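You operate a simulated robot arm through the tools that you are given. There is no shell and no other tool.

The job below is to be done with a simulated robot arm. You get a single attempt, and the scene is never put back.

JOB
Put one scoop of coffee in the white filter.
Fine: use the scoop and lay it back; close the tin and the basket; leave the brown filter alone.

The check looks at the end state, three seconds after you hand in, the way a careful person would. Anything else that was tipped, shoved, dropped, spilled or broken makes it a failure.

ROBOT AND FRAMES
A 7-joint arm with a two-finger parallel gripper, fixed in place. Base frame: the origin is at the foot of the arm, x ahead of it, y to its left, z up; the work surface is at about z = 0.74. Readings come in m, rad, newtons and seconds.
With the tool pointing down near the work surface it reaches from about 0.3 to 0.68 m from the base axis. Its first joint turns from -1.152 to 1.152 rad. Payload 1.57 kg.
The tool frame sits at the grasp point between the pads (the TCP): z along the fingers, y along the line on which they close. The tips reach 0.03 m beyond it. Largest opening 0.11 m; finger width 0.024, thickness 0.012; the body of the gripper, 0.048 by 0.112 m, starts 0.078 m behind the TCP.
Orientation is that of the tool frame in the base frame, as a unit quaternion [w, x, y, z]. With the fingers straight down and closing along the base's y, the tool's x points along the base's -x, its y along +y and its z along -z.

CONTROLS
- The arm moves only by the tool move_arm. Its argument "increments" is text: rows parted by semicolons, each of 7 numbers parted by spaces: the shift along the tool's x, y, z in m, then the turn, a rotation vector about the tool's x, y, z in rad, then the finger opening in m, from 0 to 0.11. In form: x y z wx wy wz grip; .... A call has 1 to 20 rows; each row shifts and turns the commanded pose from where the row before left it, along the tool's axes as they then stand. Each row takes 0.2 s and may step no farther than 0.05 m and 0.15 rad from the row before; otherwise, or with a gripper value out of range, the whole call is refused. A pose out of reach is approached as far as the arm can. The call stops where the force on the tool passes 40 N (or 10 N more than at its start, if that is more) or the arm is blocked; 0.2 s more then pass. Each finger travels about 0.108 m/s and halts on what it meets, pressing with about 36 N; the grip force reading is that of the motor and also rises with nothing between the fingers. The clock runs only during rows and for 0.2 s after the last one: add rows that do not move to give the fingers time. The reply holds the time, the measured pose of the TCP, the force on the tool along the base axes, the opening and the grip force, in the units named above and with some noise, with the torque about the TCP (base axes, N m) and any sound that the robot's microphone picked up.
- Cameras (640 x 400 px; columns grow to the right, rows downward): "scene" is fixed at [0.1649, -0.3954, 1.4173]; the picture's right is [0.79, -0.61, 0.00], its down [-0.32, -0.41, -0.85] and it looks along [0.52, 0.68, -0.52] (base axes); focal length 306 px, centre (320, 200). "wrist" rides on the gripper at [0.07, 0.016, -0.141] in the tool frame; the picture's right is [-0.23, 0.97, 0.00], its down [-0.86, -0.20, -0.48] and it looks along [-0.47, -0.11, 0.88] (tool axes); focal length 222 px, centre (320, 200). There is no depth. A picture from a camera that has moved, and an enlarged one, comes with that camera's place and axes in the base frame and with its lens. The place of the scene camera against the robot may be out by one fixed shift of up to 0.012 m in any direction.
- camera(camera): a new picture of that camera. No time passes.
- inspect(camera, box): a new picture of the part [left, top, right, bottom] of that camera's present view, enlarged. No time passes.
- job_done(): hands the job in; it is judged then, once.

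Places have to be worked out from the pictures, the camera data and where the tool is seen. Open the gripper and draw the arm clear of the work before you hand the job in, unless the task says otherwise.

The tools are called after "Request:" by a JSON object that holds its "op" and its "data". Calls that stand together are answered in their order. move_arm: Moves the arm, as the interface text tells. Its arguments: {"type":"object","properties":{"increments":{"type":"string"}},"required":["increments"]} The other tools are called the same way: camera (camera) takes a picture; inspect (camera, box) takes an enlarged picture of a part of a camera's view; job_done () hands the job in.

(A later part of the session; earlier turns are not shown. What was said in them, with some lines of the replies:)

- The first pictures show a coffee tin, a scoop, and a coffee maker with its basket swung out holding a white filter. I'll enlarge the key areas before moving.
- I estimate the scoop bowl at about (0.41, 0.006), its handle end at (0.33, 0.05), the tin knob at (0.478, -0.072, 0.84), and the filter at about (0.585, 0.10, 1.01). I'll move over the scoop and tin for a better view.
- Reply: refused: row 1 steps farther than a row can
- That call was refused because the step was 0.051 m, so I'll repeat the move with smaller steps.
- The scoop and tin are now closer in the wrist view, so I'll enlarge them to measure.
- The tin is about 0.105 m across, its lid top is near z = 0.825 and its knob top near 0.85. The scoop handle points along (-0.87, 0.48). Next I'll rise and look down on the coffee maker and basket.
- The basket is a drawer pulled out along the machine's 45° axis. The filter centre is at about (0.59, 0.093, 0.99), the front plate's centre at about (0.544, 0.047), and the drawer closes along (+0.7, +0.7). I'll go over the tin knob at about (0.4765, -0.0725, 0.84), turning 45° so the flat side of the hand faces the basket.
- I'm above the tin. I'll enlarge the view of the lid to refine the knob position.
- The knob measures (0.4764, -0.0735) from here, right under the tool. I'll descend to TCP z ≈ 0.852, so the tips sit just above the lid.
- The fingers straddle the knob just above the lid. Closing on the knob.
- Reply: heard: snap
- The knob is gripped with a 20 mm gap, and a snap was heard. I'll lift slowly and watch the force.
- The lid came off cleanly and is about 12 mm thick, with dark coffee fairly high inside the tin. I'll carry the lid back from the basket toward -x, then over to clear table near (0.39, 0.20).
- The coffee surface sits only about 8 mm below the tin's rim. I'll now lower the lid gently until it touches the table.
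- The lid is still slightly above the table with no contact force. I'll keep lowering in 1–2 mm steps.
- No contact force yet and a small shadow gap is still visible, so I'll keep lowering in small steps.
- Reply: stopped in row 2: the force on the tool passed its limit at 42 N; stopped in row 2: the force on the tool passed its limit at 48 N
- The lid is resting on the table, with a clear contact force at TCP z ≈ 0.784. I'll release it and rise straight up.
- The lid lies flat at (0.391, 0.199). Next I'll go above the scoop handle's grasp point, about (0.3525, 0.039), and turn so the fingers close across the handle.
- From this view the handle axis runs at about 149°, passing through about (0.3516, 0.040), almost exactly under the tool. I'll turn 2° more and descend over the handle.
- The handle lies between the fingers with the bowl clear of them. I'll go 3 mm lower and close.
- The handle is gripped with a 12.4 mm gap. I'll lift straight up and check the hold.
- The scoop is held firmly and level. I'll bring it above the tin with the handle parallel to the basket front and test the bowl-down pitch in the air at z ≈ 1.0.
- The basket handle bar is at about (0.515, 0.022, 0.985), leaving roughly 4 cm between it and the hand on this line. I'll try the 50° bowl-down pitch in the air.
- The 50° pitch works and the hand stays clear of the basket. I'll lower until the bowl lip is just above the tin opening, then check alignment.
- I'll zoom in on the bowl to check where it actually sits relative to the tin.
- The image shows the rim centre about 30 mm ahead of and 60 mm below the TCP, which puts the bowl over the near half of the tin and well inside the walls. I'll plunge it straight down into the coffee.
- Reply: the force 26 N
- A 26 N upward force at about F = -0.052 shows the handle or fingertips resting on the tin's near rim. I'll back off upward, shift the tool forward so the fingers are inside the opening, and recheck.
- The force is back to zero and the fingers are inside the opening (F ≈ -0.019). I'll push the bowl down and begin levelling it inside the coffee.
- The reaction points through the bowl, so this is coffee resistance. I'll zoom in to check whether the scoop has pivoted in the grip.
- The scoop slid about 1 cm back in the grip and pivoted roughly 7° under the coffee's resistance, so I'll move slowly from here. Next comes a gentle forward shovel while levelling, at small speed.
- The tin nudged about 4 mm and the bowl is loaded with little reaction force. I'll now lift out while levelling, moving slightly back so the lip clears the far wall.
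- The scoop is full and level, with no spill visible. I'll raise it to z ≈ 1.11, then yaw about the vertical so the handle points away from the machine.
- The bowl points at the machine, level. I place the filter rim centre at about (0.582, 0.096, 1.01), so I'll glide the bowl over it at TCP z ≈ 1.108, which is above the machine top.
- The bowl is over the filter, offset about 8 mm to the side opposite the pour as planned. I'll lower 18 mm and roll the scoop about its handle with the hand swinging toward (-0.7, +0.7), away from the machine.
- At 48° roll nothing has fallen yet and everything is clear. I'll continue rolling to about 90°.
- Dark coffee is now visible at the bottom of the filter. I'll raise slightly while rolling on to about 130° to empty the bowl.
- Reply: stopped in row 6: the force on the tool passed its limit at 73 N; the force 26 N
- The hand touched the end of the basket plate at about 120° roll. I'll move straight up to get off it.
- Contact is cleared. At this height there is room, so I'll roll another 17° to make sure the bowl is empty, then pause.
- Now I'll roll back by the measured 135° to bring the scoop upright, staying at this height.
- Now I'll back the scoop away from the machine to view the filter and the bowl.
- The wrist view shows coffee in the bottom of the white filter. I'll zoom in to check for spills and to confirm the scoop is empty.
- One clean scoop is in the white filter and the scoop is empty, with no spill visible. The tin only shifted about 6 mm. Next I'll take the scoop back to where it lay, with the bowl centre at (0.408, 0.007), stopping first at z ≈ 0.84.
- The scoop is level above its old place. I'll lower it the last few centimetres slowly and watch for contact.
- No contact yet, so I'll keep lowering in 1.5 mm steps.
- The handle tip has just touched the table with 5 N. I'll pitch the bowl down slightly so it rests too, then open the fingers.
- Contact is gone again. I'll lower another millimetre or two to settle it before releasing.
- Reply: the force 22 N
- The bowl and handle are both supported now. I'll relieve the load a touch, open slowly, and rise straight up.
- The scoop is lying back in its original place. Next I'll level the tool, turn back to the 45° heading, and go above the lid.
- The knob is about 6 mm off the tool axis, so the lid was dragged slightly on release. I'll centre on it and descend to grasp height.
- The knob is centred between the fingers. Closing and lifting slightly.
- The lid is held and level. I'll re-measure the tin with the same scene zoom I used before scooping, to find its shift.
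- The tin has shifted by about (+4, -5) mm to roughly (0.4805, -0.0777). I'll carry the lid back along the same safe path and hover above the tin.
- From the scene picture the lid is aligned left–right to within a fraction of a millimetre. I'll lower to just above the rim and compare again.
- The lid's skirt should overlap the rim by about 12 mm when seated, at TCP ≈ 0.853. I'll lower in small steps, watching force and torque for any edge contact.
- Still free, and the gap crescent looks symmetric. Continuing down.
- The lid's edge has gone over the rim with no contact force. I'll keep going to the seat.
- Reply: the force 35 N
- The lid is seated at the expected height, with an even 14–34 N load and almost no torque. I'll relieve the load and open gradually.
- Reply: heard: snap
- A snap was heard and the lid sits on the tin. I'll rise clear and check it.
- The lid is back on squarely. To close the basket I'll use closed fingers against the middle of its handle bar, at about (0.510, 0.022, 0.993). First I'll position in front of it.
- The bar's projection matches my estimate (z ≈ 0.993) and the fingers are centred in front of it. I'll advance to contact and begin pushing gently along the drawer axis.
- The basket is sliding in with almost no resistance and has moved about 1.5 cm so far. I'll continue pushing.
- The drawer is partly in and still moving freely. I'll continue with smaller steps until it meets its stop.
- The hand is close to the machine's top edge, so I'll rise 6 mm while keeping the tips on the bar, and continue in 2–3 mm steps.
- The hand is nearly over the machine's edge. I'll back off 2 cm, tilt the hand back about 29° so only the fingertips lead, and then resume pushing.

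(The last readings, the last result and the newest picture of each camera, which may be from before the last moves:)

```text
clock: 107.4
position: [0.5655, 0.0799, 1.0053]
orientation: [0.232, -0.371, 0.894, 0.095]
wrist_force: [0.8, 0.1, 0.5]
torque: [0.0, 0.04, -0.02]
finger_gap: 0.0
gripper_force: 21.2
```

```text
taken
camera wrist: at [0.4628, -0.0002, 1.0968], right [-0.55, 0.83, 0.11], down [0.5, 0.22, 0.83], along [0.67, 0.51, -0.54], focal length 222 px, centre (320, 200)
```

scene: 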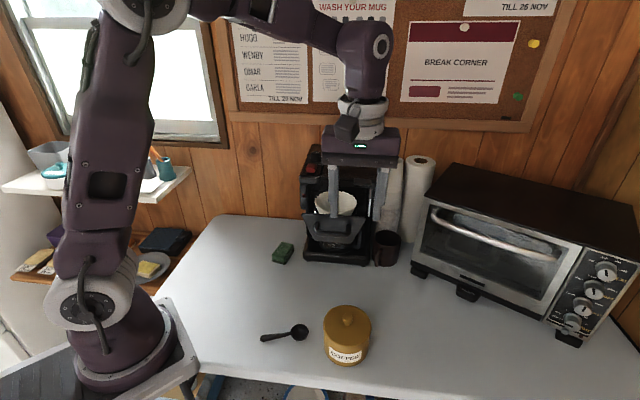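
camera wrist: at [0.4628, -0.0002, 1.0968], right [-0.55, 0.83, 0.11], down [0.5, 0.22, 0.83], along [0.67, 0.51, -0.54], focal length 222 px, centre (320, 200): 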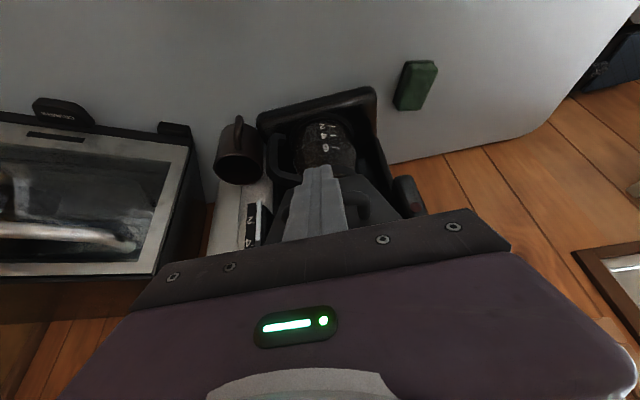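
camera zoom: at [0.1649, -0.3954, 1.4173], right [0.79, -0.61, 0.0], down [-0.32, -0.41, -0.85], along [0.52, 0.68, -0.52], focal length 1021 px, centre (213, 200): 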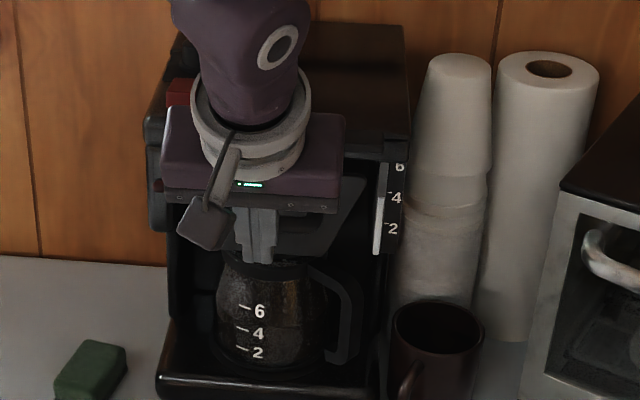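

The tilt gives plenty of clearance. I'll now push forward in 3 mm steps.

Request:
{"op": "move_arm", "data": {"increments": "-0.0026 0 0.0014 0 0 0 0; -0.0026 0 0.0014 0 0 0 0; -0.0026 0 0.0014 0 0 0 0; -0.0026 0 0.0014 0 0 0 0; -0.0026 0 0.0014 0 0 0 0; -0.0026 0 0.0014 0 0 0 0; 0 0 0 0 0 0 0"}}

Request:
{"op": "inspect", "data": {"camera": "scene", "box": [272, 140, 432, 260]}}

```text
clock: 109.0
position: [0.5787, 0.09, 1.0072]
orientation: [0.231, -0.371, 0.894, 0.095]
wrist_force: [-0.5, 0.5, 0.7]
torque: [0.08, 0.02, 0.0]
finger_gap: 0.0001
gripper_force: 21.3
```

```text
3.33 times, centred on (352, 200) of scene
camera zoom: at [0.1649, -0.3954, 1.4173], right [0.79, -0.61, 0.0], down [-0.32, -0.41, -0.85], along [0.52, 0.68, -0.52], focal length 1021 px, centre (213, 200)
```

zoom: 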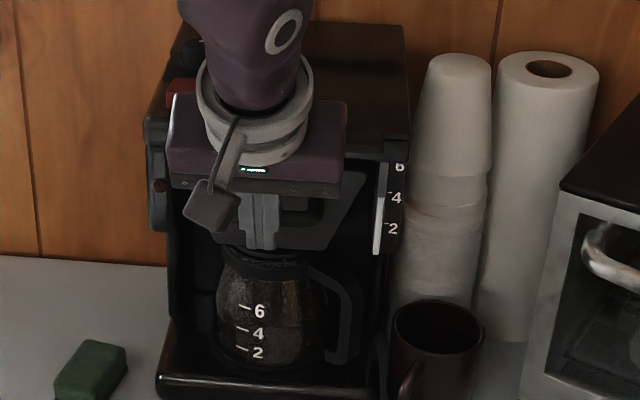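

Request:
{"op": "move_arm", "data": {"increments": "-0.0026 0 0.0014 0 0 0 0; -0.0026 0 0.0014 0 0 0 0; -0.0026 0 0.0014 0 0 0 0; -0.0026 0 0.0014 0 0 0 0; -0.0026 0 0.0014 0 0 0 0; -0.0026 0 0.0014 0 0 0 0; 0 0 0 0 0 0 0"}}

Request:
{"op": "inspect", "data": {"camera": "scene", "box": [272, 140, 432, 260]}}

Request:
{"op": "camera", "data": {"camera": "wrist"}}

```text
clock: 110.6
position: [0.5868, 0.0999, 1.0036]
orientation: [0.225, -0.37, 0.896, 0.095]
wrist_force: [-2.6, -4.4, -1.8]
torque: [-0.12, 0.05, -0.08]
finger_gap: 0.0
gripper_force: 21.8
stopped in row 7: the force on the tool passed its limit at 42 N (the readings are from after the stop); the commanded pose is now the measured one
```

```text
3.33 times, centred on (352, 200) of scene
camera zoom: at [0.1649, -0.3955, 1.4172], right [0.79, -0.61, 0.0], down [-0.32, -0.41, -0.85], along [0.52, 0.68, -0.52], focal length 1021 px, centre (213, 200)
```

zoom: 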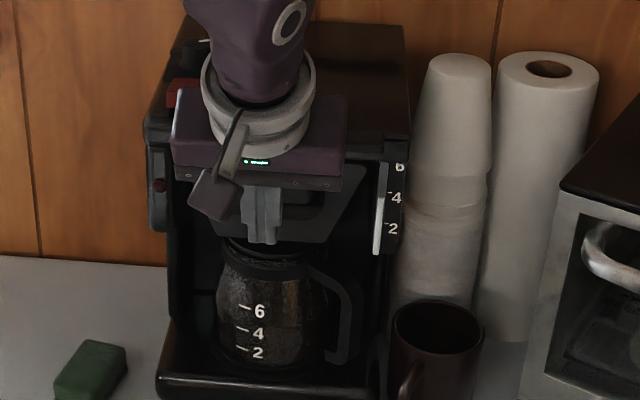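

```text
taken
camera wrist: at [0.4861, 0.0217, 1.0956], right [-0.55, 0.83, 0.11], down [0.52, 0.23, 0.83], along [0.66, 0.51, -0.55], focal length 222 px, centre (320, 200)
```

wrist: 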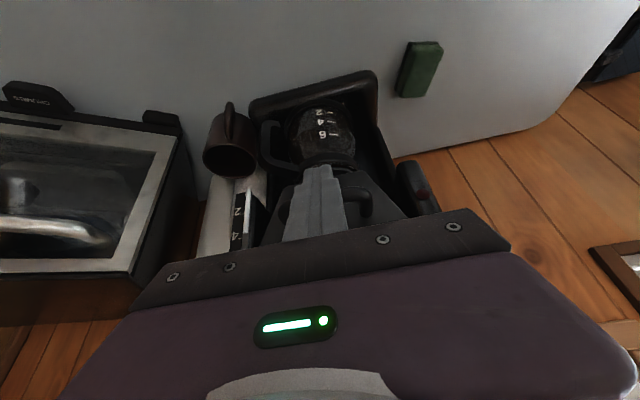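

A 42 N resistance came on suddenly, probably the drawer's stop. I'll back off and look at the basket.

Request:
{"op": "move_arm", "data": {"increments": "0.0176 0 -0.0096 0 0 0 0; 0.0352 0 -0.0192 0 0 0 0; 0.0352 0 -0.0192 0 0 0 0; -0.0192 0.02 -0.0352 0 0 0 0; -0.0192 0.02 -0.0352 0 0 0 0; -0.0192 0.02 -0.0352 0 0 0 0; 0 0.04 0 0 0 0 0; 0 0.04 0 0 0 0 0; 0 0 0 0 0 0 0"}}

Request:
{"op": "camera", "data": {"camera": "scene"}}

Request:
{"op": "inspect", "data": {"camera": "scene", "box": [282, 135, 410, 275]}}

Request:
{"op": "camera", "data": {"camera": "wrist"}}

```text
clock: 112.6
position: [0.4173, 0.1307, 1.1253]
orientation: [0.227, -0.37, 0.896, 0.095]
wrist_force: [0.2, -0.7, 0.4]
torque: [0.04, -0.01, 0.02]
finger_gap: 0.0
gripper_force: 21.3
```

```text
taken
```

scene: 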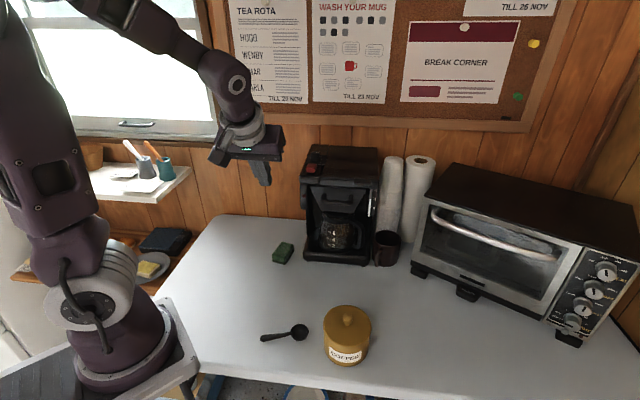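

```text
2.86 times, centred on (346, 205) of scene
camera zoom: at [0.1648, -0.3954, 1.4173], right [0.79, -0.61, 0.0], down [-0.32, -0.41, -0.85], along [0.52, 0.68, -0.52], focal length 875 px, centre (246, 186)
```

zoom: 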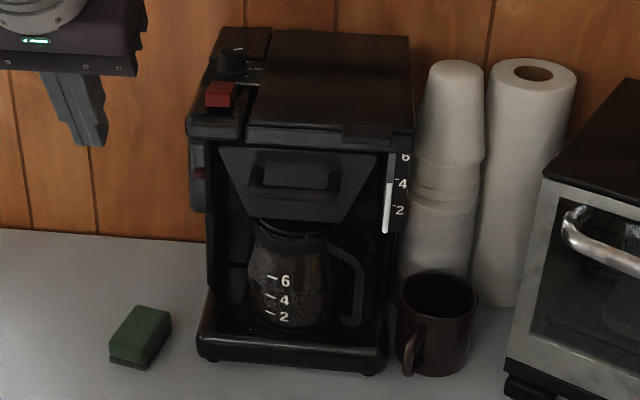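

```text
taken
camera wrist: at [0.3161, 0.0515, 1.2171], right [-0.55, 0.83, 0.11], down [0.51, 0.23, 0.83], along [0.66, 0.51, -0.55], focal length 222 px, centre (320, 200)
```

wrist: 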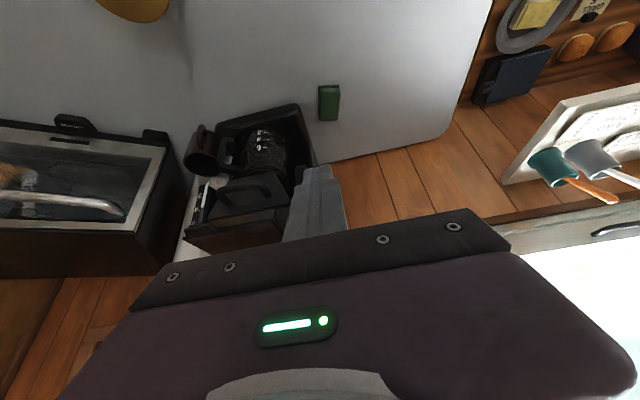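

The basket plate now sits under the brow and the machine hasn't moved. I'll zoom in to confirm it is fully shut.

Request:
{"op": "inspect", "data": {"camera": "scene", "box": [298, 165, 388, 225]}}

Request:
{"op": "inspect", "data": {"camera": "wrist", "box": [170, 90, 350, 260]}}

Request:
{"op": "inspect", "data": {"camera": "scene", "box": [240, 280, 400, 380]}}

```text
6.67 times, centred on (343, 195) of scene
camera zoom: at [0.1648, -0.3954, 1.4173], right [0.79, -0.61, 0.0], down [-0.32, -0.41, -0.85], along [0.52, 0.68, -0.52], focal length 2043 px, centre (167, 233)
```

zoom: 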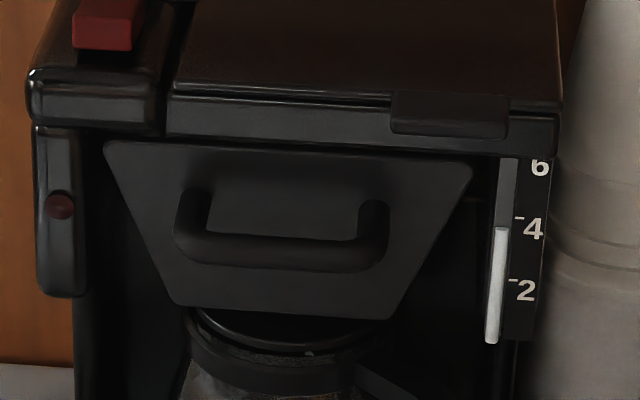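

```text
2.35 times, centred on (260, 175) of wrist
camera zoom: at [0.3161, 0.0515, 1.2171], right [-0.55, 0.83, 0.11], down [0.51, 0.23, 0.83], along [0.66, 0.51, -0.55], focal length 523 px, centre (461, 259)
```

zoom: 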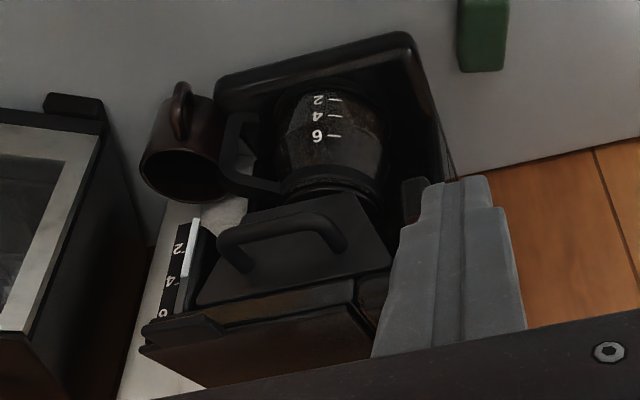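

```text
4.00 times, centred on (320, 330) of scene
camera zoom: at [0.1648, -0.3954, 1.4173], right [0.79, -0.61, 0.0], down [-0.32, -0.41, -0.85], along [0.52, 0.68, -0.52], focal length 1226 px, centre (320, -320)
```

zoom: 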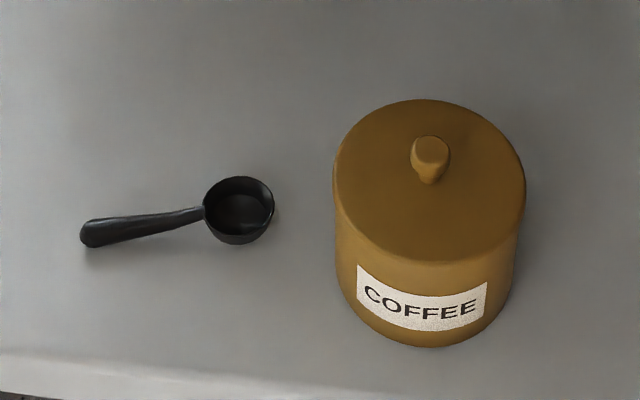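

The plate is flush under the brow after about 0.14 m of travel, which matches the machine's front plane, and it stopped firmly. The tin is closed, the scoop is in place and nothing is spilled. I'll open the gripper and draw the arm clear, upward.

Request:
{"op": "move_arm", "data": {"increments": "-0.0216 0 -0.0395 0 0 0 0; -0.0216 0 -0.0395 0 0 0 0.03; -0.0216 0 -0.0395 0 0 0 0.06; 0 0 0 0 0.125 0 0.09; 0 0 0 0 0.125 0 0.11; 0 0 0 0 0.125 0 0.11; 0 0 0 0 0.125 0 0.11; 0.03 0 0 0 0 0 0.11; 0 0 0 0 0 0 0.11; 0 0 0 0 0 0 0.11"}}

Request:
{"op": "camera", "data": {"camera": "scene"}}

Request:
{"op": "camera", "data": {"camera": "wrist"}}

Request:
{"op": "inspect", "data": {"camera": "scene", "box": [282, 135, 410, 275]}}

```text
clock: 114.8
position: [0.398, 0.109, 1.2606]
orientation: [-0.002, -0.384, 0.924, 0.0]
wrist_force: [-0.3, -1.0, -0.5]
torque: [0.02, -0.04, -0.02]
finger_gap: 0.1103
gripper_force: 0.1
```

```text
taken
```

scene: 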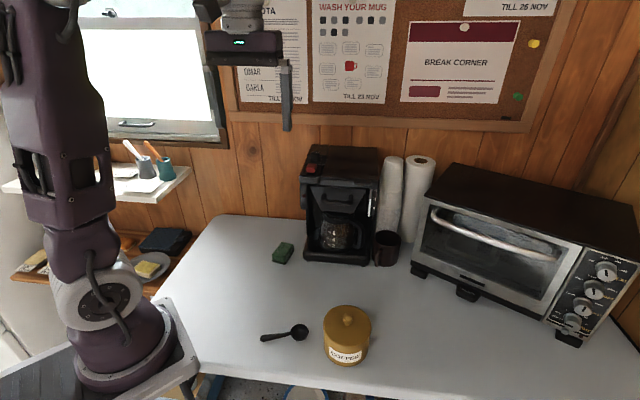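

```text
taken
camera wrist: at [0.3389, 0.0715, 1.4038], right [-0.53, 0.85, 0.0], down [0.75, 0.46, 0.47], along [0.4, 0.25, -0.88], focal length 222 px, centre (320, 200)
```

wrist: 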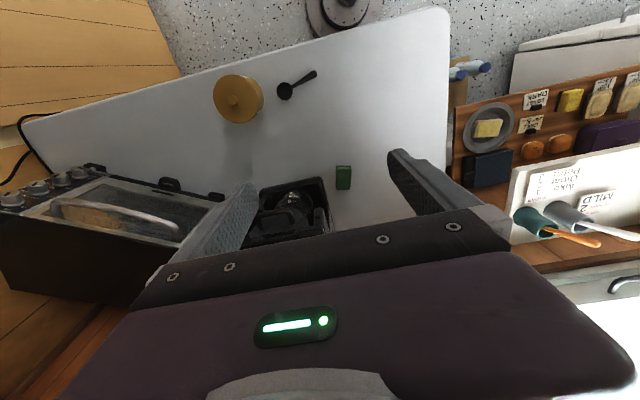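

```text
2.86 times, centred on (346, 205) of scene
camera zoom: at [0.1649, -0.3954, 1.4173], right [0.79, -0.61, 0.0], down [-0.32, -0.41, -0.85], along [0.52, 0.68, -0.52], focal length 875 px, centre (246, 186)
```

zoom: 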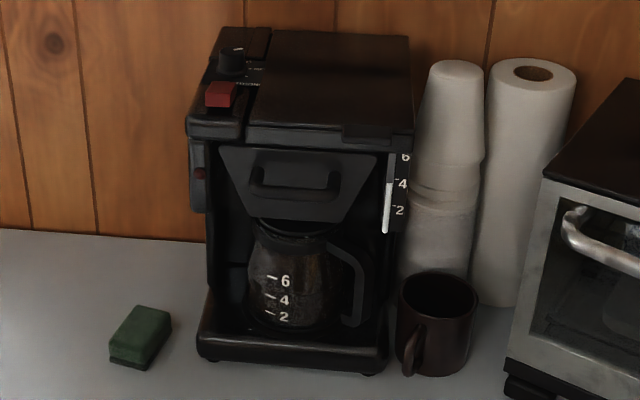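

Everything reads as finished: coffee is in the white filter, the basket is shut, the tin is closed and the scoop is laid back. The arm is clear with the gripper open, so I'm handing in.

Request:
{"op": "job_done", "data": {}}

```text
The job is handed in.
```

I put one scoop of coffee in the white filter and handed the job in; I don't have the check's result.

- **Coffee:** one full, level scoop went into the filter, and the scoop looked empty afterwards. I saw no grounds spilled on the table or machine.
- **Scoop:** it is back where it lay, within a few millimetres.
- **Tin:** the lid is back on and level. I heard a snap as I let go of the knob.
- **Basket:** it is pushed in until it stopped firmly, with its front plate flush under the machine's brow.
- **Brown filter:** I never saw one, so nothing was done to it.

Two things went less cleanly than planned:

- **Tin moved:** it shifted about 6 mm while I was scooping.
- **Basket bumped:** the gripper hit the end of the basket's front plate while pouring. The basket moved a few millimetres before I backed off, and I saw no damage or spill from it.

The gripper is open and the arm is raised clear of the table.
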